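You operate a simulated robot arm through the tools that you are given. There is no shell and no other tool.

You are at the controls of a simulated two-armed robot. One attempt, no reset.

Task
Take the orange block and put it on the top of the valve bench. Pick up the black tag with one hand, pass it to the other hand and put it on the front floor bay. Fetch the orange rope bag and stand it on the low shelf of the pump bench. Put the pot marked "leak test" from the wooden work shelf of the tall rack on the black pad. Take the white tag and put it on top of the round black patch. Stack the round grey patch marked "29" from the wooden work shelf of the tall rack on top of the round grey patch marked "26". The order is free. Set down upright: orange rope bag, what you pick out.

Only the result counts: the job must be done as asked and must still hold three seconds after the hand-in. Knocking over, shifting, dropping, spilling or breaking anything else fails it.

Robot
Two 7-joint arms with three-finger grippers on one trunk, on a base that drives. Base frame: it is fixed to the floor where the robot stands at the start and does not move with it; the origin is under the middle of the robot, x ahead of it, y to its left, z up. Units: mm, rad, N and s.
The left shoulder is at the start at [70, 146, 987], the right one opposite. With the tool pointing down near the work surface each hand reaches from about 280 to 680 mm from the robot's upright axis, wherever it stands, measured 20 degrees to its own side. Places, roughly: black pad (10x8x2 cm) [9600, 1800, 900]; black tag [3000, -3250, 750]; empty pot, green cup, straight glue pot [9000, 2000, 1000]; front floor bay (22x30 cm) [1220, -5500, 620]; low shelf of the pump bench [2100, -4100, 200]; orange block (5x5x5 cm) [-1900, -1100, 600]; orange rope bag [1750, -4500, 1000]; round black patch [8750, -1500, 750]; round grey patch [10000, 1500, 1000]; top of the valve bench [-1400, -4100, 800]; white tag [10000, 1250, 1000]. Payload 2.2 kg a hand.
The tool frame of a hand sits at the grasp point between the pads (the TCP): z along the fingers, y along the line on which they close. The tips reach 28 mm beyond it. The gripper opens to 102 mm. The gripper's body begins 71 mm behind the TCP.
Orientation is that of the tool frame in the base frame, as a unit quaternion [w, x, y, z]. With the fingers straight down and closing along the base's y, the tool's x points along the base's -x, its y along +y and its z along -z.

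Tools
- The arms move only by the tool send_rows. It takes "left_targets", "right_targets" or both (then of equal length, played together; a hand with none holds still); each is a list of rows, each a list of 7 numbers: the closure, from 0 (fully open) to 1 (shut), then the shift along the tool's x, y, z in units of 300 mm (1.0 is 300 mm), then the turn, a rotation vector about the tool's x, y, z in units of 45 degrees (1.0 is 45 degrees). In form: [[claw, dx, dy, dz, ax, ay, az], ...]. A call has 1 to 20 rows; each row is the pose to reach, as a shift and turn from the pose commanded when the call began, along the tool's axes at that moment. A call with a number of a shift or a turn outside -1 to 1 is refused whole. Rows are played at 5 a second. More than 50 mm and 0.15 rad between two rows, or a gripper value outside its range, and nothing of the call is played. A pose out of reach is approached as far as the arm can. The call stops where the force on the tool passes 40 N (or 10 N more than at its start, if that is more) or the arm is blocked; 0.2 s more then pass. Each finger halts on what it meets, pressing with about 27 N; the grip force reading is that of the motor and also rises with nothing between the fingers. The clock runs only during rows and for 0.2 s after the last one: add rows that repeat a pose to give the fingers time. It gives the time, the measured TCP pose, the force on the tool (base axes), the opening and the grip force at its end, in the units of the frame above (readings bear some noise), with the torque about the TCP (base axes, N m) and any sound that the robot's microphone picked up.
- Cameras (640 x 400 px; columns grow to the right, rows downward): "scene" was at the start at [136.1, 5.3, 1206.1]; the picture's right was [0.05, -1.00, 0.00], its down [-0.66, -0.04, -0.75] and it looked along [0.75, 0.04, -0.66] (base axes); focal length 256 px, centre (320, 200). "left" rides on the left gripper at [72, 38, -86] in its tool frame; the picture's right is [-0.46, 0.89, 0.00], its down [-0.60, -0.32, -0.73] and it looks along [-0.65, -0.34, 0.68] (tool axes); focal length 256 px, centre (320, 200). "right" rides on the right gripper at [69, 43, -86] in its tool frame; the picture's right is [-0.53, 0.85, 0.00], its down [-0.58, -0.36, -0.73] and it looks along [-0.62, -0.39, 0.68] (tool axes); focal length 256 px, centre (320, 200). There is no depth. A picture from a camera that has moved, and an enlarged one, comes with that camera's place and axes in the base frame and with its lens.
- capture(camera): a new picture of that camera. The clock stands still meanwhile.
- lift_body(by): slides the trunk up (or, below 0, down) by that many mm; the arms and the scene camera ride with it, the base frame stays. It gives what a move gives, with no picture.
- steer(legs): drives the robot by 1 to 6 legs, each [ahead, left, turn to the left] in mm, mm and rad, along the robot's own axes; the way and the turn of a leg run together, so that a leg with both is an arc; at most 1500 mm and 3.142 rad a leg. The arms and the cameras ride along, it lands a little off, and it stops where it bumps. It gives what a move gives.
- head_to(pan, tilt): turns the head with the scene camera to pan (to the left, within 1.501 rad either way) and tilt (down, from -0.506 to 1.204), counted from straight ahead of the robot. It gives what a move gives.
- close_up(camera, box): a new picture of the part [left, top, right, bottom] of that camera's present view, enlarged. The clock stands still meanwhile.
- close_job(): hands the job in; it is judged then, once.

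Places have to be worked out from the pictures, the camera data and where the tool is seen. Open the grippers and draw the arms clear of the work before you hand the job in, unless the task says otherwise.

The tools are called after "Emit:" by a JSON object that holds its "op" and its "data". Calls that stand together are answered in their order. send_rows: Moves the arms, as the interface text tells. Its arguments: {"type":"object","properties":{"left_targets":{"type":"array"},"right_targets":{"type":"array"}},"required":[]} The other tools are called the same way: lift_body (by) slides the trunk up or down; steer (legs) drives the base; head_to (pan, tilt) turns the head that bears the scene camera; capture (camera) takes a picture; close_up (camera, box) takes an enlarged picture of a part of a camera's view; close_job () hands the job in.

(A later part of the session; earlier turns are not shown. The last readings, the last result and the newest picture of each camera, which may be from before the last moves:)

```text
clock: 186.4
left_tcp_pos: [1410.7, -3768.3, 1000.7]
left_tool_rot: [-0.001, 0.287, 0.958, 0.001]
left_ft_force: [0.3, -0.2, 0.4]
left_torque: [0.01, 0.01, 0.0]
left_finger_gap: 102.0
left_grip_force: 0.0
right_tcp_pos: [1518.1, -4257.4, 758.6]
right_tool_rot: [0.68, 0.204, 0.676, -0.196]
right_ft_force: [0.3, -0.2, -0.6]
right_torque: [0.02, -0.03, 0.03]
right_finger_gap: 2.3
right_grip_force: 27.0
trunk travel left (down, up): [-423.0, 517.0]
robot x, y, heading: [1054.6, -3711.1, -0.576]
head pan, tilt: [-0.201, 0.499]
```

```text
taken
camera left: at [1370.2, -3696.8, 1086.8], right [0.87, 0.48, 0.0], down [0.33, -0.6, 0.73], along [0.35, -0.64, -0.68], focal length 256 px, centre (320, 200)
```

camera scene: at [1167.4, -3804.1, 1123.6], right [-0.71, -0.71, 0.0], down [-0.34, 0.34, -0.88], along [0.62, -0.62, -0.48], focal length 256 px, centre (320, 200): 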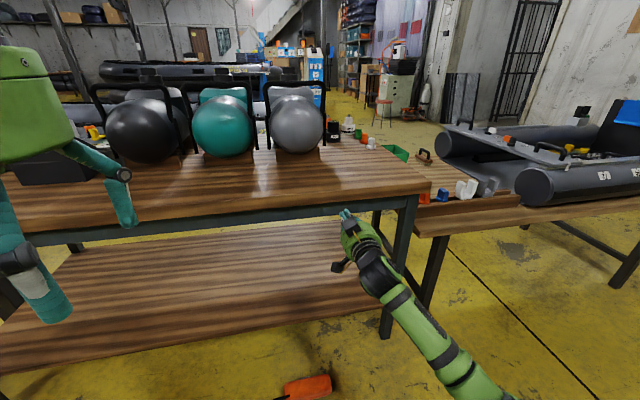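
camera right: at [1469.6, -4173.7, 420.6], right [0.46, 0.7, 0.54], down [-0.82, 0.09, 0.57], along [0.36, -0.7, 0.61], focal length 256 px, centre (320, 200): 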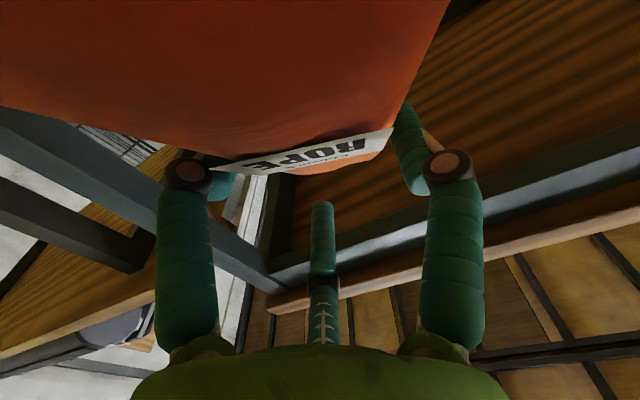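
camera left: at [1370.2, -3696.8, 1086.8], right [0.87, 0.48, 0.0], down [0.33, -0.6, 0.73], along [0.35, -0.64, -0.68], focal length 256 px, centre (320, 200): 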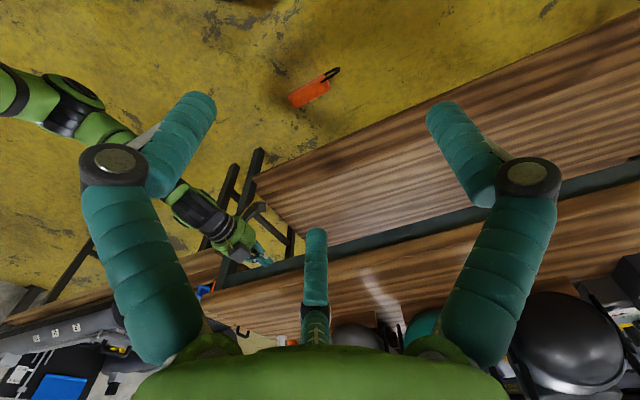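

The bag slipped off and now lies on the floor at about (1563,-4133); it must be picked up again. I first back off slightly and bring the right hand back to tool-down, open.

Emit:
{"op": "steer", "data": {"legs": [[-120, 0, 0]]}}

Emit:
{"op": "send_rows", "data": {"right_targets": [[0.8, 0, 0, -0.06, 0, 0.17, 0], [0.6, 0, 0, -0.12, 0, 0.34, 0], [0.4, 0, 0, -0.18, 0, 0.5, 0], [0.2, 0, 0, -0.24, 0, 0.67, 0], [0, 0, 0, -0.3, 0, 0.84, 0], [0, 0, 0, -0.36, 0, 1, 0], [0, 0, 0, -0.36, 0, 1, 0]]}}

Emit:
{"op": "send_rows", "data": {"right_targets": [[0, 0, 0, 0, 0, 0.17, 0], [0, 0, 0, 0, 0, 0.34, 0], [0, 0, 0, 0, 0, 0.5, 0], [0, 0, 0, 0, 0, 0.67, 0], [0, 0, 0, 0, 0, 0.84, 0], [0, 0, 0, 0, 0, 1, 0], [0, 0, 0, 0, 0, 1, 0]]}}

Emit:
{"op": "head_to", "data": {"pan": -0.1, "tilt": 0.9}}

Emit:
{"op": "capture", "data": {"camera": "scene"}}

```text
clock: 187.6
left_tcp_pos: [1309.8, -3701.5, 1000.5]
left_tool_rot: [0.0, 0.287, 0.958, 0.001]
left_ft_force: [-0.3, 0.5, -0.2]
left_torque: [-0.04, -0.03, 0.04]
left_finger_gap: 102.2
left_grip_force: 0.0
right_tcp_pos: [1419.8, -4191.1, 759.5]
right_tool_rot: [0.68, 0.205, 0.676, -0.197]
right_ft_force: [0.5, -0.9, -0.5]
right_torque: [0.01, 0.02, -0.01]
right_finger_gap: 2.2
right_grip_force: 27.2
trunk travel left (down, up): [-423.0, 517.0]
robot x, y, heading: [955.0, -3649.4, -0.582]
head pan, tilt: [-0.201, 0.499]
```

```text
clock: 189.2
left_tcp_pos: [1311.6, -3701.9, 999.8]
left_tool_rot: [0.0, 0.287, 0.958, 0.001]
left_ft_force: [-0.4, -0.3, -0.6]
left_torque: [0.0, 0.01, -0.01]
left_finger_gap: 101.9
left_grip_force: 0.2
right_tcp_pos: [1330.2, -4136.6, 761.2]
right_tool_rot: [0.369, 0.263, 0.886, -0.103]
right_ft_force: [-0.5, -0.2, -0.2]
right_torque: [0.0, 0.01, 0.02]
right_finger_gap: 102.2
right_grip_force: 0.1
trunk travel left (down, up): [-423.0, 517.0]
robot x, y, heading: [960.8, -3646.3, -0.584]
head pan, tilt: [-0.201, 0.499]
```

```text
clock: 190.8
left_tcp_pos: [1310.8, -3702.0, 1000.5]
left_tool_rot: [0.0, 0.286, 0.958, 0.001]
left_ft_force: [0.6, -0.3, -0.8]
left_torque: [0.03, -0.01, 0.01]
left_finger_gap: 102.2
left_grip_force: 0.1
right_tcp_pos: [1329.0, -4132.3, 759.5]
right_tool_rot: [0.002, 0.283, 0.959, 0.006]
right_ft_force: [-0.2, 0.7, 0.7]
right_torque: [0.01, 0.02, 0.02]
right_finger_gap: 101.7
right_grip_force: 0.1
trunk travel left (down, up): [-423.0, 517.0]
robot x, y, heading: [957.8, -3648.0, -0.579]
head pan, tilt: [-0.201, 0.499]
```

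```text
clock: 191.7
left_tcp_pos: [1310.8, -3702.4, 1001.0]
left_tool_rot: [-0.001, 0.287, 0.958, 0.001]
left_ft_force: [-0.7, -0.5, 0.0]
left_torque: [-0.02, -0.04, 0.05]
left_finger_gap: 101.9
left_grip_force: 0.0
right_tcp_pos: [1329.2, -4132.8, 759.3]
right_tool_rot: [0.003, 0.283, 0.959, 0.006]
right_ft_force: [0.2, 0.1, -0.7]
right_torque: [0.01, -0.01, -0.01]
right_finger_gap: 102.2
right_grip_force: 0.2
trunk travel left (down, up): [-423.0, 517.0]
robot x, y, heading: [958.7, -3644.9, -0.588]
head pan, tilt: [-0.099, 0.901]
```

```text
taken
camera scene: at [1062.2, -3722.0, 1089.9], right [-0.63, -0.78, 0.0], down [-0.61, 0.49, -0.62], along [0.48, -0.39, -0.78], focal length 256 px, centre (320, 200)
```

scene: 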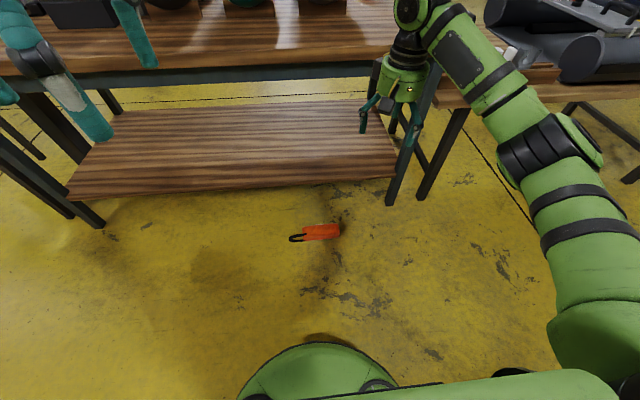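

The bag lies with its handle toward my left. I zoom in to get its exact pose.

Emit:
{"op": "close_up", "data": {"camera": "scene", "box": [272, 205, 362, 265]}}

```text
6.67 times, centred on (317, 235) of scene
camera zoom: at [1062.2, -3722.0, 1089.9], right [-0.63, -0.78, 0.0], down [-0.61, 0.49, -0.62], along [0.48, -0.39, -0.78], focal length 1706 px, centre (340, -33)
```

zoom: 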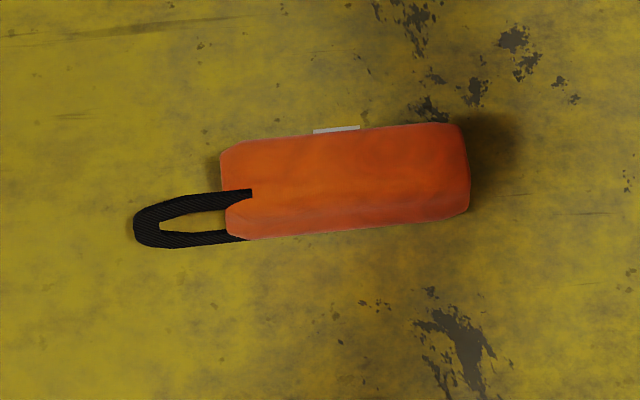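

I plan the floor pick: yaw the right hand ~48° left so that the tool −x axis points to the bag's top. First retract and yaw the hand, then turn the robot left and reposition.

Emit:
{"op": "send_rows", "data": {"right_targets": [[0, 0.06, 0.02, 0, 0, 0, -0.17], [0, 0.11, 0.03, 0, 0, 0, -0.34], [0, 0.17, 0.05, 0, 0, 0, -0.5], [0, 0.22, 0.07, 0, 0, 0, -0.67], [0, 0.28, 0.08, 0, 0, 0, -0.84], [0, 0.33, 0.1, 0, 0, 0, -1], [0, 0.33, 0.1, 0, 0, 0, -1]]}}

Emit:
{"op": "steer", "data": {"legs": [[0, 0, 0.838]]}}

```text
clock: 193.3
left_tcp_pos: [1311.7, -3701.4, 1000.9]
left_tool_rot: [-0.001, 0.286, 0.958, 0.001]
left_ft_force: [-1.4, 0.5, -0.4]
left_torque: [0.02, 0.0, 0.01]
left_finger_gap: 102.2
left_grip_force: 0.2
right_tcp_pos: [1263.0, -4054.1, 759.8]
right_tool_rot: [0.004, -0.107, 0.994, 0.002]
right_ft_force: [-0.5, 0.0, -0.3]
right_torque: [-0.01, -0.02, -0.01]
right_finger_gap: 102.0
right_grip_force: 0.1
trunk travel left (down, up): [-423.0, 517.0]
robot x, y, heading: [964.4, -3644.9, -0.585]
head pan, tilt: [-0.099, 0.901]
```

```text
clock: 195.9
left_tcp_pos: [1233.3, -3421.2, 1001.4]
left_tool_rot: [-0.001, -0.134, 0.991, 0.001]
left_ft_force: [-0.6, -0.5, -0.4]
left_torque: [-0.02, 0.01, 0.0]
left_finger_gap: 101.9
left_grip_force: 0.0
right_tcp_pos: [1465.3, -3688.5, 759.4]
right_tool_rot: [0.003, -0.505, 0.863, 0.004]
right_ft_force: [-0.5, -0.8, 0.7]
right_torque: [-0.04, 0.02, -0.02]
right_finger_gap: 102.2
right_grip_force: 0.2
trunk travel left (down, up): [-423.0, 517.0]
robot x, y, heading: [961.2, -3645.6, 0.269]
head pan, tilt: [-0.099, 0.901]
```

Now I strafe right ~443 mm to bring the right hand above the bag.

Emit:
{"op": "steer", "data": {"legs": [[-10, -443, 0]]}}

Emit:
{"op": "head_to", "data": {"pan": -0.3, "tilt": 1.0}}

Emit:
{"op": "capture", "data": {"camera": "scene"}}

Emit:
{"op": "capture", "data": {"camera": "right"}}

```text
clock: 198.6
left_tcp_pos: [1341.1, -3854.6, 999.7]
left_tool_rot: [-0.001, -0.132, 0.991, 0.001]
left_ft_force: [-0.4, 0.1, -0.9]
left_torque: [0.02, -0.02, 0.0]
left_finger_gap: 102.1
left_grip_force: 0.0
right_tcp_pos: [1572.9, -4125.1, 759.6]
right_tool_rot: [0.003, -0.504, 0.864, 0.006]
right_ft_force: [-0.5, 0.3, 0.1]
right_torque: [0.0, 0.0, -0.03]
right_finger_gap: 102.0
right_grip_force: 0.1
trunk travel left (down, up): [-423.0, 517.0]
robot x, y, heading: [1069.5, -4081.9, 0.264]
head pan, tilt: [-0.099, 0.901]
```

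```text
clock: 199.3
left_tcp_pos: [1341.6, -3854.2, 999.8]
left_tool_rot: [-0.002, -0.132, 0.991, 0.0]
left_ft_force: [0.1, 0.7, 0.1]
left_torque: [-0.02, 0.01, 0.0]
left_finger_gap: 101.8
left_grip_force: 0.0
right_tcp_pos: [1573.2, -4124.4, 761.0]
right_tool_rot: [0.003, -0.505, 0.863, 0.006]
right_ft_force: [-0.3, -0.5, -0.4]
right_torque: [0.03, 0.03, -0.03]
right_finger_gap: 102.2
right_grip_force: 0.1
trunk travel left (down, up): [-423.0, 517.0]
robot x, y, heading: [1064.6, -4080.0, 0.268]
head pan, tilt: [-0.3, 1.0]
```

```text
taken
camera scene: at [1187.2, -4069.9, 1082.6], right [-0.03, -1.0, 0.0], down [-0.84, 0.03, -0.54], along [0.54, -0.02, -0.84], focal length 256 px, centre (320, 200)
```

scene: 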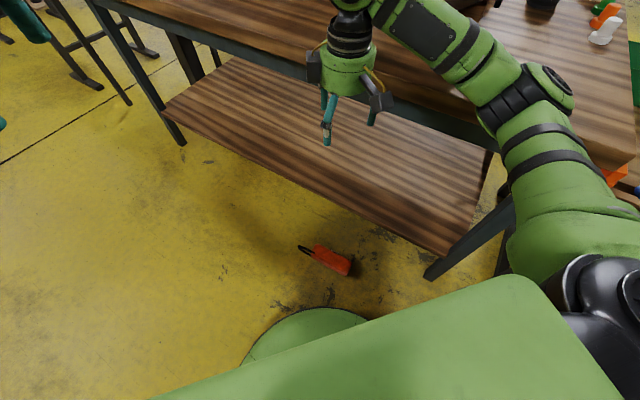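

```text
taken
camera right: at [1499.9, -4163.7, 843.9], right [-0.47, 0.88, 0.01], down [0.6, 0.31, 0.73], along [0.64, 0.35, -0.68], focal length 256 px, centre (320, 200)
```

right: 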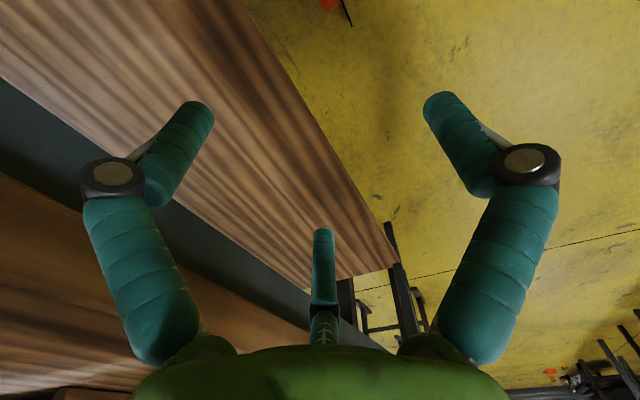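

The right elbow would come too close to the bench edge when lowering here. I move the base to (1165,-3814) and turn to heading −0.3, which keeps the elbow clear.

Emit:
{"op": "steer", "data": {"legs": [[167, 232, 0], [0, 0, -0.568]]}}

Emit:
{"op": "send_rows", "data": {"right_targets": [[0, 0, 0, 0, 0, 0, -0.16], [0, 0, 0, 0, 0, 0, -0.32], [0, 0, 0, 0, 0, 0, -0.48], [0, 0, 0, 0, 0, 0, -0.64], [0, 0, 0, 0, 0, 0, -0.77], [0, 0, 0, 0, 0, 0, -0.77]]}}

Emit:
{"op": "capture", "data": {"camera": "scene"}}

Emit:
{"op": "capture", "data": {"camera": "right"}}

```text
clock: 202.9
left_tcp_pos: [1523.1, -3773.7, 1001.9]
left_tool_rot: [0.0, 0.156, 0.988, 0.0]
left_ft_force: [-0.2, -0.1, -0.1]
left_torque: [0.0, -0.01, 0.02]
left_finger_gap: 101.9
left_grip_force: 0.1
right_tcp_pos: [1571.8, -4126.5, 759.0]
right_tool_rot: [0.005, -0.238, 0.971, 0.005]
right_ft_force: [-0.1, -0.2, -0.3]
right_torque: [0.03, -0.02, -0.04]
right_finger_gap: 102.2
right_grip_force: 0.0
trunk travel left (down, up): [-423.0, 517.0]
robot x, y, heading: [1168.9, -3817.7, -0.314]
head pan, tilt: [-0.3, 1.0]
```

```text
clock: 204.3
left_tcp_pos: [1522.9, -3773.8, 999.6]
left_tool_rot: [-0.001, 0.155, 0.988, 0.0]
left_ft_force: [0.0, 0.1, -0.5]
left_torque: [0.01, -0.05, 0.03]
left_finger_gap: 102.1
left_grip_force: 0.2
right_tcp_pos: [1570.4, -4125.2, 760.2]
right_tool_rot: [0.005, -0.517, 0.856, 0.003]
right_ft_force: [1.0, 1.3, -0.9]
right_torque: [0.03, 0.05, 0.01]
right_finger_gap: 101.8
right_grip_force: 0.1
trunk travel left (down, up): [-423.0, 517.0]
robot x, y, heading: [1168.9, -3814.8, -0.311]
head pan, tilt: [-0.3, 1.0]
```

```text
taken
camera scene: at [1276.7, -3869.1, 1082.6], right [-0.57, -0.82, 0.0], down [-0.69, 0.48, -0.54], along [0.44, -0.31, -0.84], focal length 256 px, centre (320, 200)
```

scene: 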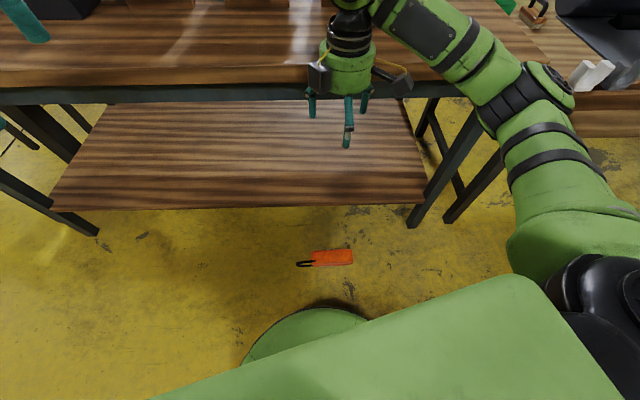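

```text
taken
camera right: at [1498.3, -4167.2, 844.7], right [-0.5, 0.87, 0.01], down [0.59, 0.33, 0.74], along [0.64, 0.37, -0.67], focal length 256 px, centre (320, 200)
```

right: 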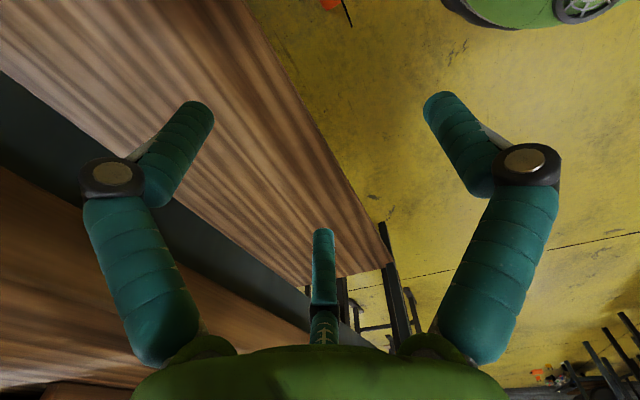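

The table-top's front edge is at n≈3695 (overhanging the shelf), too close to lower straight down here. I back away first, lower the trunk, then come in low.

Emit:
{"op": "steer", "data": {"legs": [[-150, 45, 0]]}}

Emit:
{"op": "lift_body", "data": {"by": -400}}

Emit:
{"op": "head_to", "data": {"pan": -0.3, "tilt": 0.8}}

Emit:
{"op": "capture", "data": {"camera": "scene"}}

Emit:
{"op": "capture", "data": {"camera": "right"}}

```text
clock: 205.7
left_tcp_pos: [1395.5, -3685.2, 1000.3]
left_tool_rot: [0.0, 0.154, 0.988, -0.001]
left_ft_force: [0.1, 0.2, 0.6]
left_torque: [-0.04, -0.06, 0.04]
left_finger_gap: 102.0
left_grip_force: 0.0
right_tcp_pos: [1445.2, -4037.4, 760.4]
right_tool_rot: [0.005, -0.518, 0.856, 0.003]
right_ft_force: [0.8, 0.5, 0.7]
right_torque: [-0.03, -0.01, -0.01]
right_finger_gap: 101.7
right_grip_force: 0.1
trunk travel left (down, up): [-423.0, 517.0]
robot x, y, heading: [1043.0, -3728.6, -0.307]
head pan, tilt: [-0.3, 1.0]
```

```text
clock: 209.5
left_tcp_pos: [1397.3, -3686.1, 599.4]
left_tool_rot: [-0.001, 0.154, 0.988, 0.001]
left_ft_force: [0.5, 0.0, -0.2]
left_torque: [0.02, 0.02, 0.01]
left_finger_gap: 101.9
left_grip_force: 0.1
right_tcp_pos: [1445.0, -4037.9, 360.2]
right_tool_rot: [0.006, -0.518, 0.855, 0.003]
right_ft_force: [-0.1, 0.1, 0.1]
right_torque: [-0.03, 0.01, 0.0]
right_finger_gap: 101.8
right_grip_force: 0.1
trunk travel left (down, up): [-23.0, 917.0]
robot x, y, heading: [1046.9, -3722.9, -0.306]
head pan, tilt: [-0.3, 1.0]
```

```text
clock: 210.3
left_tcp_pos: [1396.7, -3686.2, 599.8]
left_tool_rot: [0.0, 0.154, 0.988, 0.0]
left_ft_force: [-0.3, -0.5, 0.2]
left_torque: [-0.02, -0.02, 0.04]
left_finger_gap: 101.8
left_grip_force: 0.1
right_tcp_pos: [1444.9, -4036.2, 362.0]
right_tool_rot: [0.005, -0.519, 0.855, 0.003]
right_ft_force: [-0.5, 0.1, -0.8]
right_torque: [0.01, -0.02, 0.03]
right_finger_gap: 102.3
right_grip_force: 0.0
trunk travel left (down, up): [-23.0, 917.0]
robot x, y, heading: [1045.0, -3727.0, -0.312]
head pan, tilt: [-0.3, 0.799]
```

```text
taken
camera scene: at [1159.7, -3788.2, 697.7], right [-0.57, -0.82, 0.0], down [-0.59, 0.41, -0.7], along [0.57, -0.4, -0.72], focal length 256 px, centre (320, 200)
```

scene: 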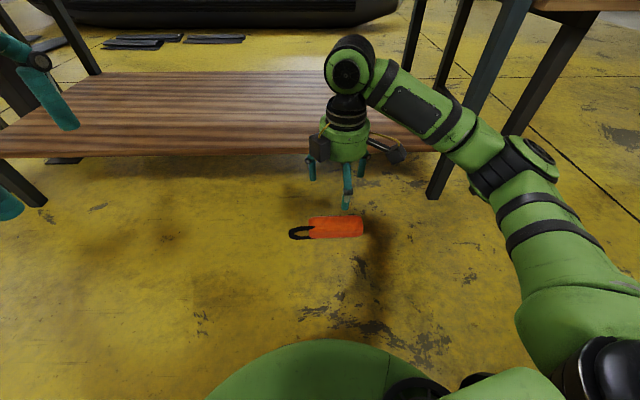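

```text
taken
camera right: at [1372.9, -4079.4, 444.6], right [-0.5, 0.87, 0.01], down [0.59, 0.33, 0.74], along [0.64, 0.37, -0.68], focal length 256 px, centre (320, 200)
```

right: 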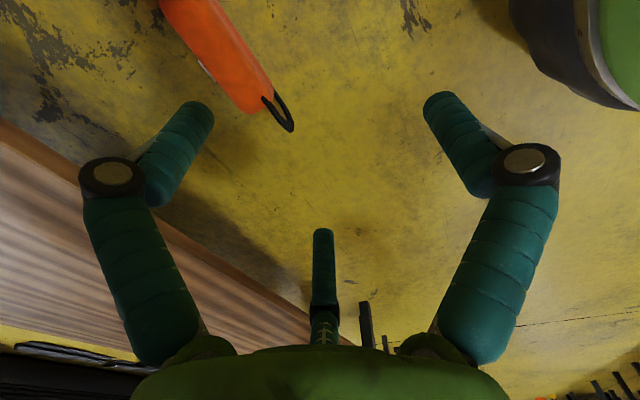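

Good view of the bag from both cameras. I zoom for precise location.

Emit:
{"op": "close_up", "data": {"camera": "scene", "box": [280, 190, 380, 260]}}

```text
5.71 times, centred on (330, 225) of scene
camera zoom: at [1159.7, -3788.2, 697.7], right [-0.57, -0.82, 0.0], down [-0.59, 0.41, -0.7], along [0.57, -0.4, -0.72], focal length 1462 px, centre (263, 57)
```

zoom: 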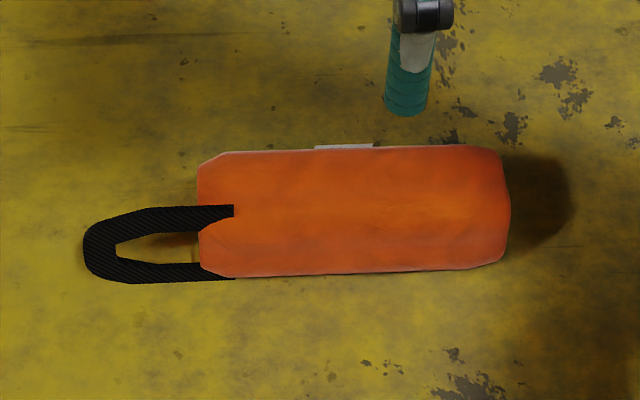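

Bag axis ≈58°, grip point G≈(1572,-4115). I drive so the right TCP is above (1583,-4121) and trim the yaw.

Emit:
{"op": "steer", "data": {"legs": [[157, -39, 0]]}}

Emit:
{"op": "send_rows", "data": {"right_targets": [[0, 0, 0, 0.1, 0, 0, 0.096], [0, 0, 0, 0.2, 0, 0, 0.096], [0, 0, 0, 0.3, 0, 0, 0.096], [0, 0, 0, 0.4, 0, 0, 0.096], [0, 0, 0, 0.5, 0, 0, 0.096], [0, 0, 0, 0.5, 0, 0, 0.096]]}}

Emit:
{"op": "capture", "data": {"camera": "right"}}

Emit:
{"op": "capture", "data": {"camera": "scene"}}

```text
clock: 211.7
left_tcp_pos: [1536.9, -3771.3, 599.7]
left_tool_rot: [-0.002, 0.154, 0.988, 0.0]
left_ft_force: [0.0, 0.4, -0.1]
left_torque: [0.02, 0.05, 0.02]
left_finger_gap: 102.0
left_grip_force: 0.1
right_tcp_pos: [1584.2, -4123.4, 360.6]
right_tool_rot: [0.005, -0.517, 0.856, 0.003]
right_ft_force: [-0.2, -0.3, -1.0]
right_torque: [0.0, 0.0, 0.0]
right_finger_gap: 102.0
right_grip_force: 0.0
trunk travel left (down, up): [-23.0, 917.0]
robot x, y, heading: [1183.9, -3811.4, -0.312]
head pan, tilt: [-0.3, 0.799]
```

```text
clock: 213.1
left_tcp_pos: [1535.2, -3770.5, 600.0]
left_tool_rot: [0.0, 0.154, 0.988, 0.001]
left_ft_force: [-0.3, 0.0, 0.3]
left_torque: [-0.02, 0.01, 0.05]
left_finger_gap: 102.1
left_grip_force: 0.0
right_tcp_pos: [1584.3, -4118.6, 209.4]
right_tool_rot: [0.004, -0.485, 0.874, 0.004]
right_ft_force: [0.0, 0.4, 0.6]
right_torque: [0.0, 0.0, 0.0]
right_finger_gap: 101.8
right_grip_force: 0.1
trunk travel left (down, up): [-23.0, 917.0]
robot x, y, heading: [1178.9, -3813.7, -0.313]
head pan, tilt: [-0.3, 0.799]
```

```text
taken
camera right: at [1509.3, -4155.9, 293.4], right [-0.43, 0.9, 0.01], down [0.61, 0.29, 0.74], along [0.66, 0.32, -0.68], focal length 256 px, centre (320, 200)
```

right: 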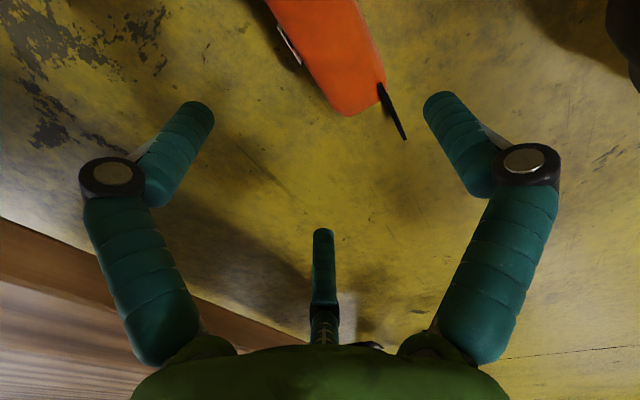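

```text
taken
camera scene: at [1299.2, -3873.0, 697.7], right [-0.57, -0.82, 0.0], down [-0.59, 0.41, -0.7], along [0.57, -0.4, -0.72], focal length 256 px, centre (320, 200)
```

scene: 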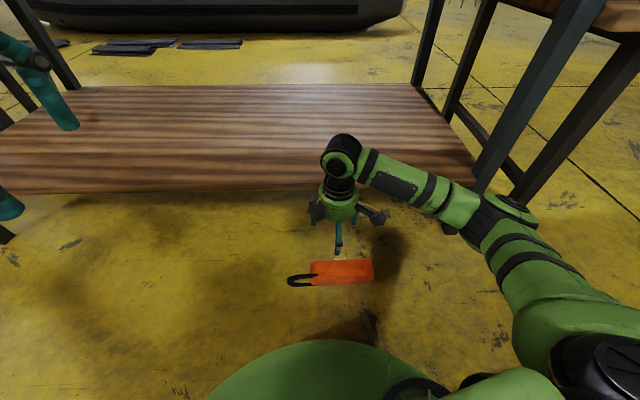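

Alignment is good (bag spans tool y −15…+40, fingers at −25/+51). I lower to z≈48.

Emit:
{"op": "send_rows", "data": {"right_targets": [[0, 0, 0, 0.12, 0, 0, 0], [0, 0, 0, 0.24, 0, 0, 0], [0, 0, 0, 0.36, 0, 0, 0], [0, 0, 0, 0.46, 0, 0, 0], [0, 0, 0, 0.537, 0, 0, 0], [0, 0, 0, 0.537, 0, 0, 0]]}}

Emit:
{"op": "capture", "data": {"camera": "right"}}

Emit:
{"op": "close_up", "data": {"camera": "scene", "box": [270, 190, 410, 310]}}

```text
clock: 214.5
left_tcp_pos: [1536.4, -3769.7, 599.2]
left_tool_rot: [-0.001, 0.153, 0.988, 0.0]
left_ft_force: [-0.5, -0.1, -0.4]
left_torque: [-0.05, -0.01, -0.03]
left_finger_gap: 102.0
left_grip_force: 0.0
right_tcp_pos: [1586.1, -4120.6, 48.1]
right_tool_rot: [0.005, -0.485, 0.874, 0.004]
right_ft_force: [-1.0, -0.5, 0.2]
right_torque: [0.01, -0.01, 0.0]
right_finger_gap: 102.1
right_grip_force: 0.1
trunk travel left (down, up): [-23.0, 917.0]
robot x, y, heading: [1185.7, -3811.3, -0.311]
head pan, tilt: [-0.3, 0.799]
```

```text
taken
camera right: at [1510.7, -4157.0, 133.2], right [-0.43, 0.9, 0.01], down [0.61, 0.29, 0.74], along [0.66, 0.32, -0.68], focal length 256 px, centre (320, 200)
```

right: 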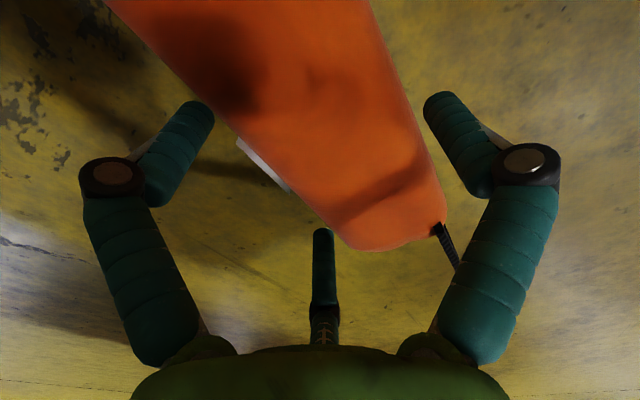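

```text
3.33 times, centred on (340, 250) of scene
camera zoom: at [1299.1, -3873.0, 697.7], right [-0.57, -0.82, 0.0], down [-0.59, 0.41, -0.7], along [0.57, -0.4, -0.72], focal length 853 px, centre (253, 33)
```

zoom: 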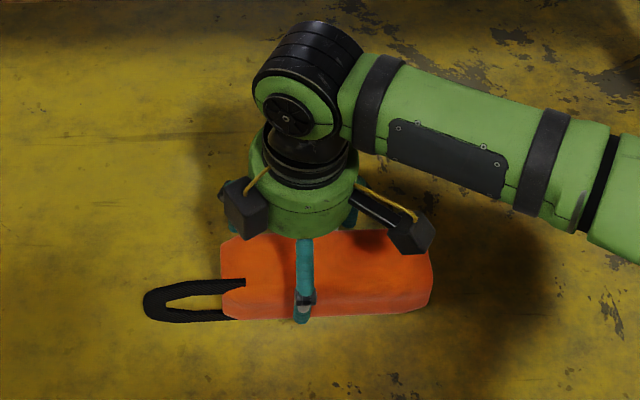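

The fingers straddle the bag at ~110 mm from its bottom. I lower 5 mm more and close.

Emit:
{"op": "send_rows", "data": {"right_targets": [[0, 0, 0, 0.017, 0, 0, 0], [0.2, 0, 0, 0.017, 0, 0, 0], [0.4, 0, 0, 0.017, 0, 0, 0], [0.6, 0, 0, 0.017, 0, 0, 0], [0.8, 0, 0, 0.017, 0, 0, 0], [1, 0, 0, 0.017, 0, 0, 0], [1, 0, 0, 0.017, 0, 0, 0], [1, 0, 0, 0.017, 0, 0, 0]]}}

Emit:
{"op": "capture", "data": {"camera": "right"}}

```text
clock: 216.3
left_tcp_pos: [1535.7, -3771.0, 600.4]
left_tool_rot: [-0.001, 0.154, 0.988, 0.0]
left_ft_force: [0.3, 1.2, -1.1]
left_torque: [0.03, -0.03, 0.01]
left_finger_gap: 101.9
left_grip_force: 0.1
right_tcp_pos: [1585.8, -4118.9, 45.5]
right_tool_rot: [0.005, -0.485, 0.874, 0.003]
right_ft_force: [-2.1, 4.3, 7.8]
right_torque: [0.35, 0.22, 0.0]
right_finger_gap: 80.9
right_grip_force: 26.9
trunk travel left (down, up): [-23.0, 917.0]
robot x, y, heading: [1181.8, -3810.6, -0.308]
head pan, tilt: [-0.3, 0.799]
```

```text
taken
camera right: at [1511.2, -4155.9, 129.2], right [-0.43, 0.9, 0.01], down [0.61, 0.29, 0.74], along [0.66, 0.33, -0.67], focal length 256 px, centre (320, 200)
```

right: 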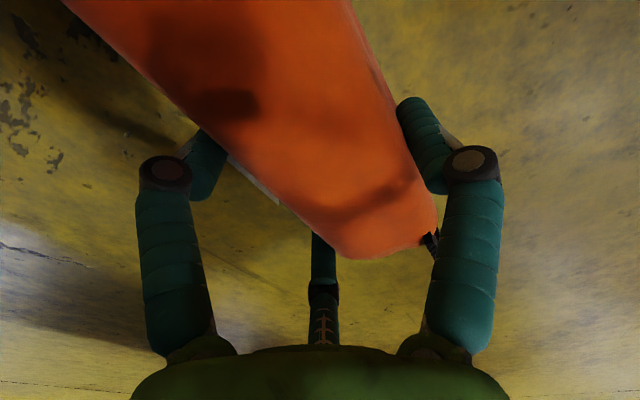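

Gripped (gap 80.9). I lift 100 mm with the arm and look.

Emit:
{"op": "send_rows", "data": {"right_targets": [[1, 0, 0, -0.03, 0, 0, 0], [1, 0, 0, -0.08, 0, 0, 0], [1, 0, 0, -0.15, 0, 0, 0], [1, 0, 0, -0.25, 0, 0, 0], [1, 0, 0, -0.35, 0, 0, 0], [1, 0, 0, -0.4, 0, 0, 0], [1, 0, 0, -0.4, 0, 0, 0]]}}

Emit:
{"op": "capture", "data": {"camera": "right"}}

Emit:
{"op": "close_up", "data": {"camera": "scene", "box": [270, 150, 430, 290]}}

```text
clock: 217.9
left_tcp_pos: [1537.4, -3770.6, 599.2]
left_tool_rot: [-0.001, 0.154, 0.988, 0.001]
left_ft_force: [0.8, 0.1, 0.5]
left_torque: [-0.01, 0.01, 0.0]
left_finger_gap: 101.8
left_grip_force: 0.1
right_tcp_pos: [1584.6, -4122.4, 164.5]
right_tool_rot: [0.005, -0.485, 0.875, 0.004]
right_ft_force: [0.4, -1.0, -3.2]
right_torque: [0.02, -0.09, 0.01]
right_finger_gap: 81.0
right_grip_force: 26.7
trunk travel left (down, up): [-23.0, 917.0]
robot x, y, heading: [1182.0, -3812.4, -0.311]
head pan, tilt: [-0.3, 0.799]
```

```text
taken
camera right: at [1510.0, -4158.7, 248.6], right [-0.43, 0.9, 0.01], down [0.61, 0.29, 0.74], along [0.66, 0.32, -0.68], focal length 256 px, centre (320, 200)
```

right: 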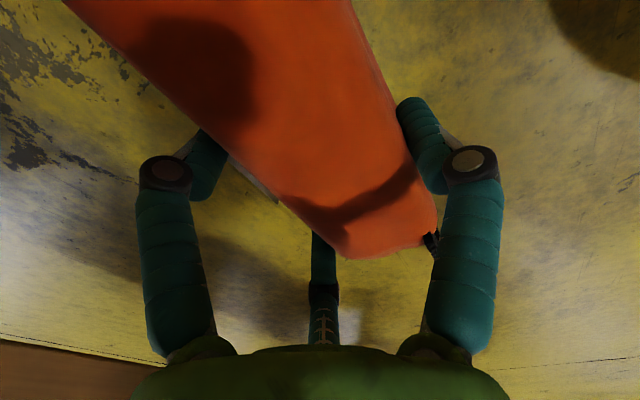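

```text
2.86 times, centred on (350, 220) of scene
camera zoom: at [1299.3, -3873.1, 697.7], right [-0.57, -0.82, 0.0], down [-0.59, 0.41, -0.7], along [0.57, -0.4, -0.72], focal length 731 px, centre (234, 143)
```

zoom: 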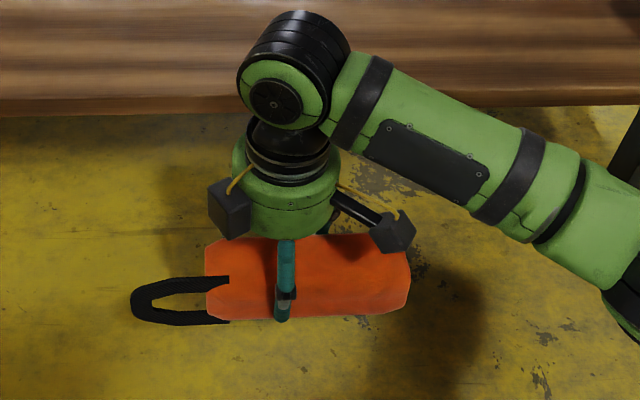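

The bag is firmly held (gap 81, level). I back away from the shelf, turn to face it, and raise the trunk before reorienting.

Emit:
{"op": "steer", "data": {"legs": [[-250, 0, 0], [0, 0, -0.29]]}}

Emit:
{"op": "lift_body", "data": {"by": 260}}

Emit:
{"op": "send_rows", "data": {"right_targets": [[1, 0, 0, 0, 0, 0, 0.16], [1, 0, 0, 0, 0, 0, 0.32], [1, 0, 0, 0, 0, 0, 0.48], [1, 0, 0, 0, 0, 0, 0.64], [1, 0, 0, 0, 0, 0, 0.8], [1, 0, 0, 0, 0, 0, 0.9], [1, 0, 0, 0, 0, 0, 0.9]]}}

Emit:
{"op": "send_rows", "data": {"right_targets": [[1, 0, 0, 0, 0, 0, 0.16], [1, 0, 0, 0, 0, 0, 0.32], [1, 0, 0, 0, 0, 0, 0.48], [1, 0, 0, 0, 0, 0, 0.64], [1, 0, 0, 0, 0, 0, 0.78], [1, 0, 0, 0, 0, 0, 0.78]]}}

Emit:
{"op": "capture", "data": {"camera": "scene"}}

```text
clock: 220.7
left_tcp_pos: [1298.6, -3797.6, 600.1]
left_tool_rot: [-0.001, 0.292, 0.956, 0.001]
left_ft_force: [-0.2, -0.3, 1.0]
left_torque: [-0.02, -0.01, 0.0]
left_finger_gap: 102.1
left_grip_force: 0.0
right_tcp_pos: [1247.6, -4147.1, 164.6]
right_tool_rot: [0.006, -0.356, 0.935, 0.003]
right_ft_force: [-0.4, 0.3, -3.2]
right_torque: [0.05, -0.1, -0.03]
right_finger_gap: 80.8
right_grip_force: 26.9
trunk travel left (down, up): [-23.0, 917.0]
robot x, y, heading: [947.1, -3738.8, -0.598]
head pan, tilt: [-0.3, 0.799]
```

```text
clock: 223.3
left_tcp_pos: [1299.3, -3797.8, 859.6]
left_tool_rot: [0.0, 0.292, 0.956, 0.001]
left_ft_force: [0.3, -0.7, 0.3]
left_torque: [-0.01, -0.04, 0.01]
left_finger_gap: 102.1
left_grip_force: 0.1
right_tcp_pos: [1247.2, -4146.9, 423.5]
right_tool_rot: [0.005, -0.356, 0.934, 0.002]
right_ft_force: [-0.3, -0.2, -4.2]
right_torque: [0.02, -0.11, 0.04]
right_finger_gap: 81.0
right_grip_force: 27.2
trunk travel left (down, up): [-283.0, 657.0]
robot x, y, heading: [948.1, -3736.5, -0.601]
head pan, tilt: [-0.3, 0.799]
```

```text
clock: 224.9
left_tcp_pos: [1297.6, -3796.9, 860.8]
left_tool_rot: [-0.001, 0.293, 0.956, 0.001]
left_ft_force: [0.6, 0.3, -0.5]
left_torque: [0.06, 0.0, 0.0]
left_finger_gap: 101.9
left_grip_force: 0.1
right_tcp_pos: [1247.9, -4147.6, 425.1]
right_tool_rot: [0.003, -0.009, 1.0, 0.004]
right_ft_force: [-0.2, 0.0, -3.4]
right_torque: [-0.04, -0.09, -0.03]
right_finger_gap: 81.1
right_grip_force: 26.8
trunk travel left (down, up): [-283.0, 657.0]
robot x, y, heading: [947.7, -3740.5, -0.596]
head pan, tilt: [-0.3, 0.799]
```

```text
clock: 226.3
left_tcp_pos: [1299.7, -3797.4, 861.3]
left_tool_rot: [0.0, 0.292, 0.956, 0.0]
left_ft_force: [-0.3, -1.4, -0.7]
left_torque: [0.02, 0.02, -0.01]
left_finger_gap: 101.7
left_grip_force: 0.1
right_tcp_pos: [1247.7, -4146.7, 423.9]
right_tool_rot: [0.002, 0.293, 0.956, 0.005]
right_ft_force: [-0.1, 0.4, -3.6]
right_torque: [-0.08, -0.03, -0.02]
right_finger_gap: 80.8
right_grip_force: 26.8
trunk travel left (down, up): [-283.0, 657.0]
robot x, y, heading: [947.7, -3737.8, -0.594]
head pan, tilt: [-0.3, 0.799]
```

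```text
taken
camera scene: at [1042.4, -3827.8, 957.7], right [-0.78, -0.62, 0.0], down [-0.45, 0.56, -0.7], along [0.44, -0.54, -0.72], focal length 256 px, centre (320, 200)
```

scene: 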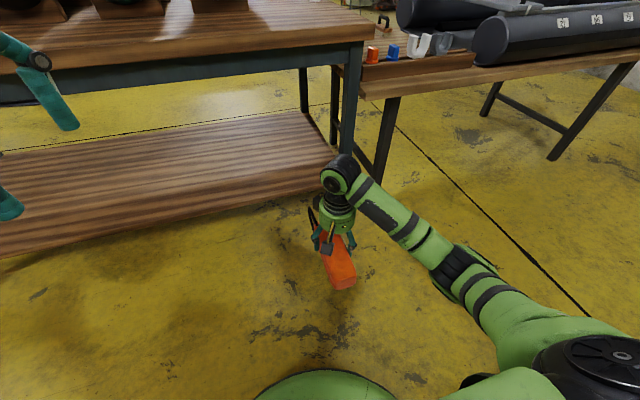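

Bag's top now points away from me. I pitch the hand forward in two 45° steps while moving it out and up, bringing the bag upright.

Emit:
{"op": "send_rows", "data": {"right_targets": [[1, -0.03, 0, -0.05, 0, -0.17, 0], [1, -0.07, 0, -0.1, 0, -0.34, 0], [1, -0.1, 0, -0.16, 0, -0.5, 0], [1, -0.13, 0, -0.21, 0, -0.67, 0], [1, -0.17, 0, -0.27, 0, -0.84, 0], [1, -0.2, 0, -0.32, 0, -1, 0], [1, -0.2, 0, -0.32, 0, -1, 0]]}}

Emit:
{"op": "send_rows", "data": {"right_targets": [[1, -0.06, 0, -0.013, 0, -0.17, 0], [1, -0.12, 0, -0.026, 0, -0.34, 0], [1, -0.18, 0, -0.04, 0, -0.5, 0], [1, -0.25, 0, -0.052, 0, -0.67, 0], [1, -0.31, 0, -0.065, 0, -0.84, 0], [1, -0.37, 0, -0.078, 0, -1, 0], [1, -0.37, 0, -0.078, 0, -1, 0]]}}

Emit:
{"op": "capture", "data": {"camera": "scene"}}

Emit:
{"op": "capture", "data": {"camera": "right"}}

```text
clock: 227.9
left_tcp_pos: [1298.9, -3797.4, 860.4]
left_tool_rot: [-0.001, 0.292, 0.957, 0.001]
left_ft_force: [-0.6, -0.1, 0.7]
left_torque: [-0.03, -0.02, 0.01]
left_finger_gap: 101.9
left_grip_force: 0.1
right_tcp_pos: [1298.3, -4180.6, 522.3]
right_tool_rot: [0.37, 0.271, 0.882, -0.106]
right_ft_force: [-1.1, 0.2, -3.2]
right_torque: [-0.02, 0.01, 0.02]
right_finger_gap: 80.5
right_grip_force: 26.7
trunk travel left (down, up): [-283.0, 657.0]
robot x, y, heading: [947.2, -3733.8, -0.594]
head pan, tilt: [-0.3, 0.799]
```

```text
clock: 229.5
left_tcp_pos: [1298.9, -3797.4, 860.4]
left_tool_rot: [-0.001, 0.292, 0.956, 0.001]
left_ft_force: [-0.3, 0.6, -0.4]
left_torque: [-0.02, 0.0, -0.01]
left_finger_gap: 101.8
left_grip_force: 0.1
right_tcp_pos: [1346.2, -4218.3, 614.8]
right_tool_rot: [0.678, 0.211, 0.674, -0.203]
right_ft_force: [-0.1, 0.8, -3.0]
right_torque: [0.01, 0.04, -0.01]
right_finger_gap: 81.1
right_grip_force: 27.2
trunk travel left (down, up): [-283.0, 657.0]
robot x, y, heading: [945.4, -3738.3, -0.597]
head pan, tilt: [-0.3, 0.799]
```

```text
taken
camera scene: at [1042.4, -3827.9, 957.6], right [-0.78, -0.62, 0.0], down [-0.45, 0.56, -0.7], along [0.44, -0.54, -0.72], focal length 256 px, centre (320, 200)
```

scene: 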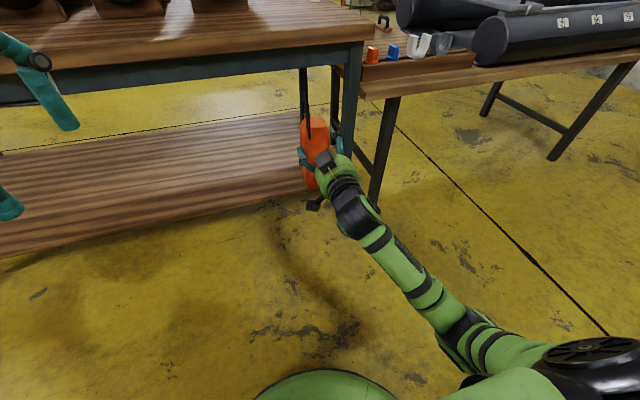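

```text
taken
camera right: at [1298.5, -4132.4, 545.3], right [0.47, 0.7, 0.54], down [-0.81, 0.1, 0.57], along [0.34, -0.71, 0.61], focal length 256 px, centre (320, 200)
```

right: 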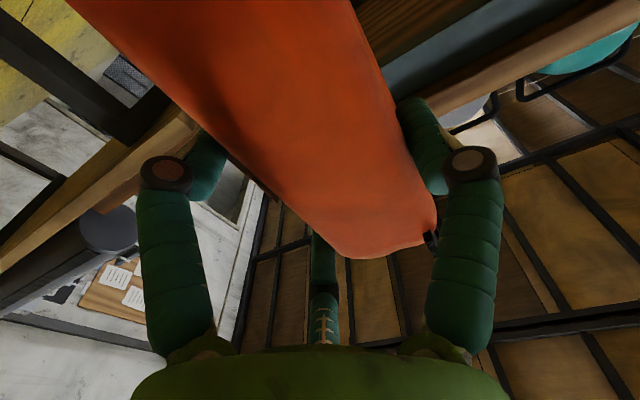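

The bag is upright. I lower the trunk 200 mm (bag bottom ≈45 mm above the shelf) and check the picture.

Emit:
{"op": "lift_body", "data": {"by": -195}}

Emit:
{"op": "head_to", "data": {"pan": -0.2, "tilt": 0.5}}

Emit:
{"op": "capture", "data": {"camera": "scene"}}

Emit:
{"op": "close_up", "data": {"camera": "scene", "box": [270, 150, 430, 300]}}

```text
clock: 231.7
left_tcp_pos: [1299.4, -3796.9, 666.1]
left_tool_rot: [-0.001, 0.293, 0.956, 0.001]
left_ft_force: [-0.2, -0.4, 0.4]
left_torque: [0.0, 0.0, -0.03]
left_finger_gap: 102.0
left_grip_force: 0.1
right_tcp_pos: [1346.9, -4217.1, 419.7]
right_tool_rot: [0.678, 0.211, 0.675, -0.203]
right_ft_force: [-0.4, 0.0, -3.8]
right_torque: [0.0, 0.08, 0.02]
right_finger_gap: 80.6
right_grip_force: 27.4
trunk travel left (down, up): [-88.0, 852.0]
robot x, y, heading: [948.3, -3737.2, -0.596]
head pan, tilt: [-0.3, 0.799]
```

```text
clock: 232.4
left_tcp_pos: [1298.7, -3796.2, 665.0]
left_tool_rot: [-0.001, 0.293, 0.956, 0.001]
left_ft_force: [-0.2, 1.0, -0.1]
left_torque: [0.03, -0.02, 0.01]
left_finger_gap: 102.0
left_grip_force: 0.0
right_tcp_pos: [1345.1, -4216.7, 420.4]
right_tool_rot: [0.678, 0.21, 0.675, -0.201]
right_ft_force: [-0.6, 0.0, -2.9]
right_torque: [0.0, 0.08, -0.01]
right_finger_gap: 81.1
right_grip_force: 27.0
trunk travel left (down, up): [-88.0, 852.0]
robot x, y, heading: [947.4, -3736.1, -0.598]
head pan, tilt: [-0.201, 0.499]
```

```text
taken
camera scene: at [1055.6, -3829.9, 788.5], right [-0.71, -0.7, 0.0], down [-0.34, 0.34, -0.88], along [0.61, -0.63, -0.48], focal length 256 px, centre (320, 200)
```

scene: 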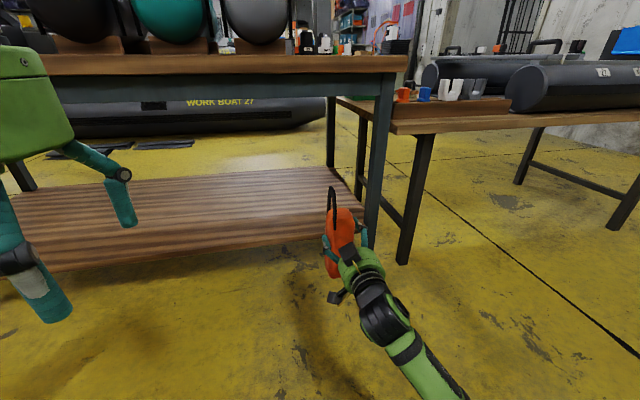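

```text
2.67 times, centred on (350, 225) of scene
camera zoom: at [1055.6, -3829.9, 788.5], right [-0.71, -0.7, 0.0], down [-0.34, 0.34, -0.88], along [0.61, -0.63, -0.48], focal length 682 px, centre (240, 133)
```

zoom: 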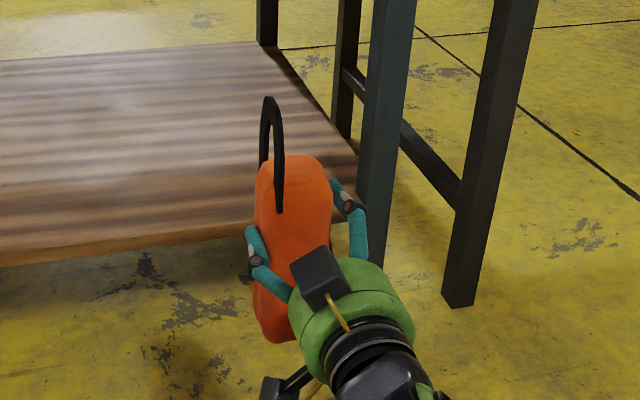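

I shift left 120 mm, retract the left hand a bit, and advance 250 mm, then check height over the shelf edge.

Emit:
{"op": "send_rows", "data": {"left_targets": [[0, 0.1, 0, 0, 0, 0, 0], [0, 0.2, 0, 0, 0, 0, 0], [0, 0.2, 0, 0, 0, 0, 0]]}}

Emit:
{"op": "steer", "data": {"legs": [[0, 120, 0], [180, 0, 0]]}}

Emit:
{"op": "capture", "data": {"camera": "scene"}}

Emit:
{"op": "capture", "data": {"camera": "left"}}

```text
clock: 233.2
left_tcp_pos: [1248.4, -3761.0, 664.4]
left_tool_rot: [-0.001, 0.293, 0.956, 0.001]
left_ft_force: [-0.1, 0.1, 0.6]
left_torque: [-0.01, 0.01, -0.02]
left_finger_gap: 101.6
left_grip_force: 0.1
right_tcp_pos: [1346.2, -4216.7, 420.3]
right_tool_rot: [0.678, 0.21, 0.675, -0.202]
right_ft_force: [0.4, 0.1, -3.4]
right_torque: [0.01, 0.09, -0.01]
right_finger_gap: 80.7
right_grip_force: 26.3
trunk travel left (down, up): [-88.0, 852.0]
robot x, y, heading: [947.6, -3734.5, -0.595]
head pan, tilt: [-0.201, 0.499]
```

```text
clock: 235.6
left_tcp_pos: [1462.4, -3758.5, 664.5]
left_tool_rot: [-0.001, 0.29, 0.957, 0.0]
left_ft_force: [0.2, 0.7, -0.4]
left_torque: [0.01, -0.01, -0.01]
left_finger_gap: 101.9
left_grip_force: 0.2
right_tcp_pos: [1562.8, -4214.2, 420.0]
right_tool_rot: [0.678, 0.208, 0.675, -0.2]
right_ft_force: [-0.1, 0.2, -1.9]
right_torque: [0.02, 0.08, -0.01]
right_finger_gap: 80.5
right_grip_force: 27.2
trunk travel left (down, up): [-88.0, 852.0]
robot x, y, heading: [1158.8, -3736.6, -0.59]
head pan, tilt: [-0.201, 0.499]
```

```text
taken
camera scene: at [1269.2, -3829.1, 788.6], right [-0.71, -0.7, 0.0], down [-0.34, 0.34, -0.88], along [0.62, -0.62, -0.48], focal length 256 px, centre (320, 200)
```

scene: 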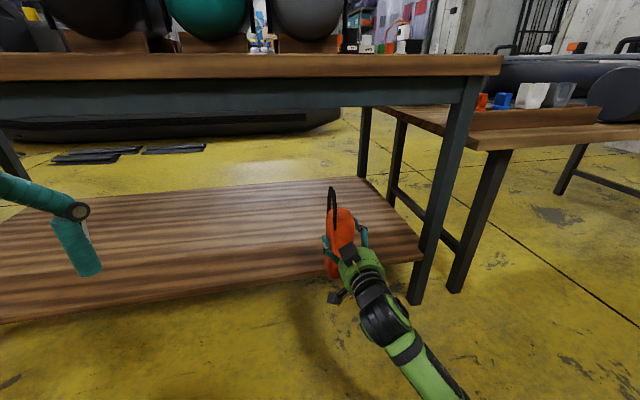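

```text
taken
camera left: at [1422.8, -3687.0, 751.3], right [0.88, 0.48, 0.0], down [0.33, -0.6, 0.73], along [0.35, -0.64, -0.68], focal length 256 px, centre (320, 200)
```

left: 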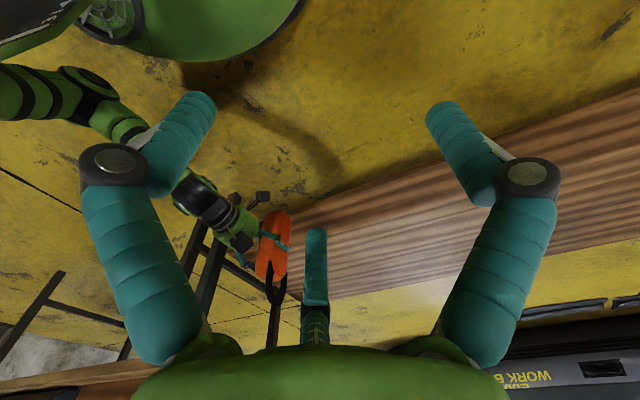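

I zoom on the shelf edge to refine its height relative to the bag's bottom.

Emit:
{"op": "close_up", "data": {"camera": "scene", "box": [290, 170, 450, 310]}}

```text
2.86 times, centred on (370, 240) of scene
camera zoom: at [1269.2, -3829.1, 788.6], right [-0.71, -0.7, 0.0], down [-0.34, 0.34, -0.88], along [0.62, -0.62, -0.48], focal length 731 px, centre (177, 86)
```

zoom: 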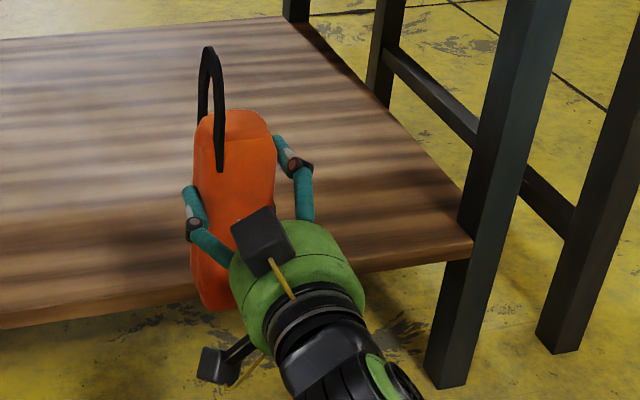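

Bag bottom is at z≈308, shelf somewhere 240–280. I raise 25 mm for safety and advance 190 mm over the shelf.

Emit:
{"op": "lift_body", "data": {"by": 25}}

Emit:
{"op": "steer", "data": {"legs": [[190, 0, 0]]}}

Emit:
{"op": "capture", "data": {"camera": "scene"}}

Emit:
{"op": "close_up", "data": {"camera": "scene", "box": [270, 170, 430, 310]}}

```text
clock: 236.3
left_tcp_pos: [1462.4, -3758.0, 689.8]
left_tool_rot: [0.0, 0.288, 0.958, 0.001]
left_ft_force: [-0.1, 0.2, -0.7]
left_torque: [0.03, -0.02, 0.03]
left_finger_gap: 101.8
left_grip_force: 0.0
right_tcp_pos: [1562.5, -4214.2, 445.8]
right_tool_rot: [0.679, 0.208, 0.676, -0.199]
right_ft_force: [1.2, 0.2, -3.1]
right_torque: [-0.01, 0.03, 0.0]
right_finger_gap: 80.9
right_grip_force: 27.0
trunk travel left (down, up): [-113.0, 827.0]
robot x, y, heading: [1159.3, -3739.9, -0.59]
head pan, tilt: [-0.201, 0.499]
```

```text
clock: 237.8
left_tcp_pos: [1621.5, -3864.6, 689.6]
left_tool_rot: [-0.001, 0.289, 0.957, 0.0]
left_ft_force: [1.0, 1.1, 0.2]
left_torque: [-0.02, -0.02, 0.0]
left_finger_gap: 102.1
left_grip_force: 0.0
right_tcp_pos: [1721.7, -4321.2, 444.7]
right_tool_rot: [0.678, 0.209, 0.675, -0.201]
right_ft_force: [0.1, -0.5, -2.9]
right_torque: [-0.01, 0.09, 0.0]
right_finger_gap: 81.1
right_grip_force: 27.3
trunk travel left (down, up): [-113.0, 827.0]
robot x, y, heading: [1321.6, -3843.1, -0.594]
head pan, tilt: [-0.201, 0.499]
```

```text
taken
camera scene: at [1428.0, -3935.4, 813.6], right [-0.71, -0.7, 0.0], down [-0.34, 0.34, -0.88], along [0.62, -0.62, -0.48], focal length 256 px, centre (320, 200)
```

scene: 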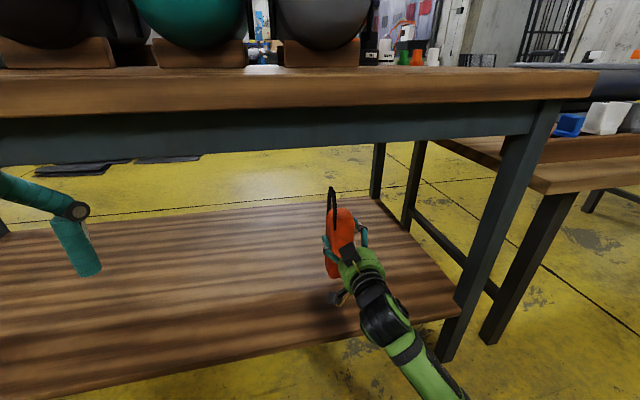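

```text
2.86 times, centred on (350, 240) of scene
camera zoom: at [1428.0, -3935.4, 813.6], right [-0.71, -0.7, 0.0], down [-0.34, 0.34, -0.88], along [0.62, -0.62, -0.48], focal length 731 px, centre (234, 86)
```

zoom: 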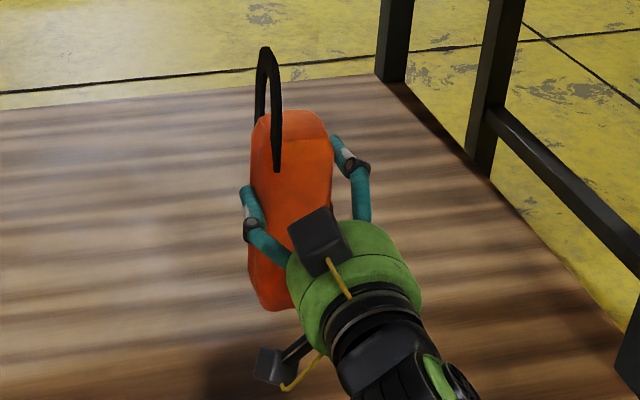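

The bag is over the shelf. I lower the trunk 50 mm, then finish in small steps with the arm watching force.

Emit:
{"op": "lift_body", "data": {"by": -50}}

Emit:
{"op": "send_rows", "data": {"right_targets": [[1, 0.02, 0, 0, 0, 0, 0], [1, 0.04, 0, 0, 0, 0, 0], [1, 0.04, 0, 0, 0, 0, 0]]}}

```text
clock: 238.8
left_tcp_pos: [1621.3, -3865.6, 640.7]
left_tool_rot: [-0.001, 0.291, 0.957, 0.001]
left_ft_force: [-1.0, 0.0, -0.2]
left_torque: [0.0, -0.01, 0.03]
left_finger_gap: 102.0
left_grip_force: 0.1
right_tcp_pos: [1720.5, -4320.9, 395.7]
right_tool_rot: [0.678, 0.209, 0.675, -0.201]
right_ft_force: [0.1, 0.6, -2.8]
right_torque: [-0.04, 0.07, -0.01]
right_finger_gap: 81.2
right_grip_force: 27.1
trunk travel left (down, up): [-63.0, 877.0]
robot x, y, heading: [1319.9, -3842.6, -0.588]
head pan, tilt: [-0.201, 0.499]
```

```text
clock: 239.6
left_tcp_pos: [1621.9, -3865.8, 638.5]
left_tool_rot: [-0.001, 0.29, 0.957, 0.001]
left_ft_force: [-0.5, -0.8, 0.2]
left_torque: [0.0, 0.02, -0.01]
left_finger_gap: 102.2
left_grip_force: 0.0
right_tcp_pos: [1720.2, -4326.4, 389.8]
right_tool_rot: [0.681, 0.203, 0.673, -0.208]
right_ft_force: [0.6, 0.5, -3.3]
right_torque: [0.04, 0.08, 0.02]
right_finger_gap: 80.9
right_grip_force: 27.1
trunk travel left (down, up): [-63.0, 877.0]
robot x, y, heading: [1323.0, -3843.2, -0.586]
head pan, tilt: [-0.201, 0.499]
```

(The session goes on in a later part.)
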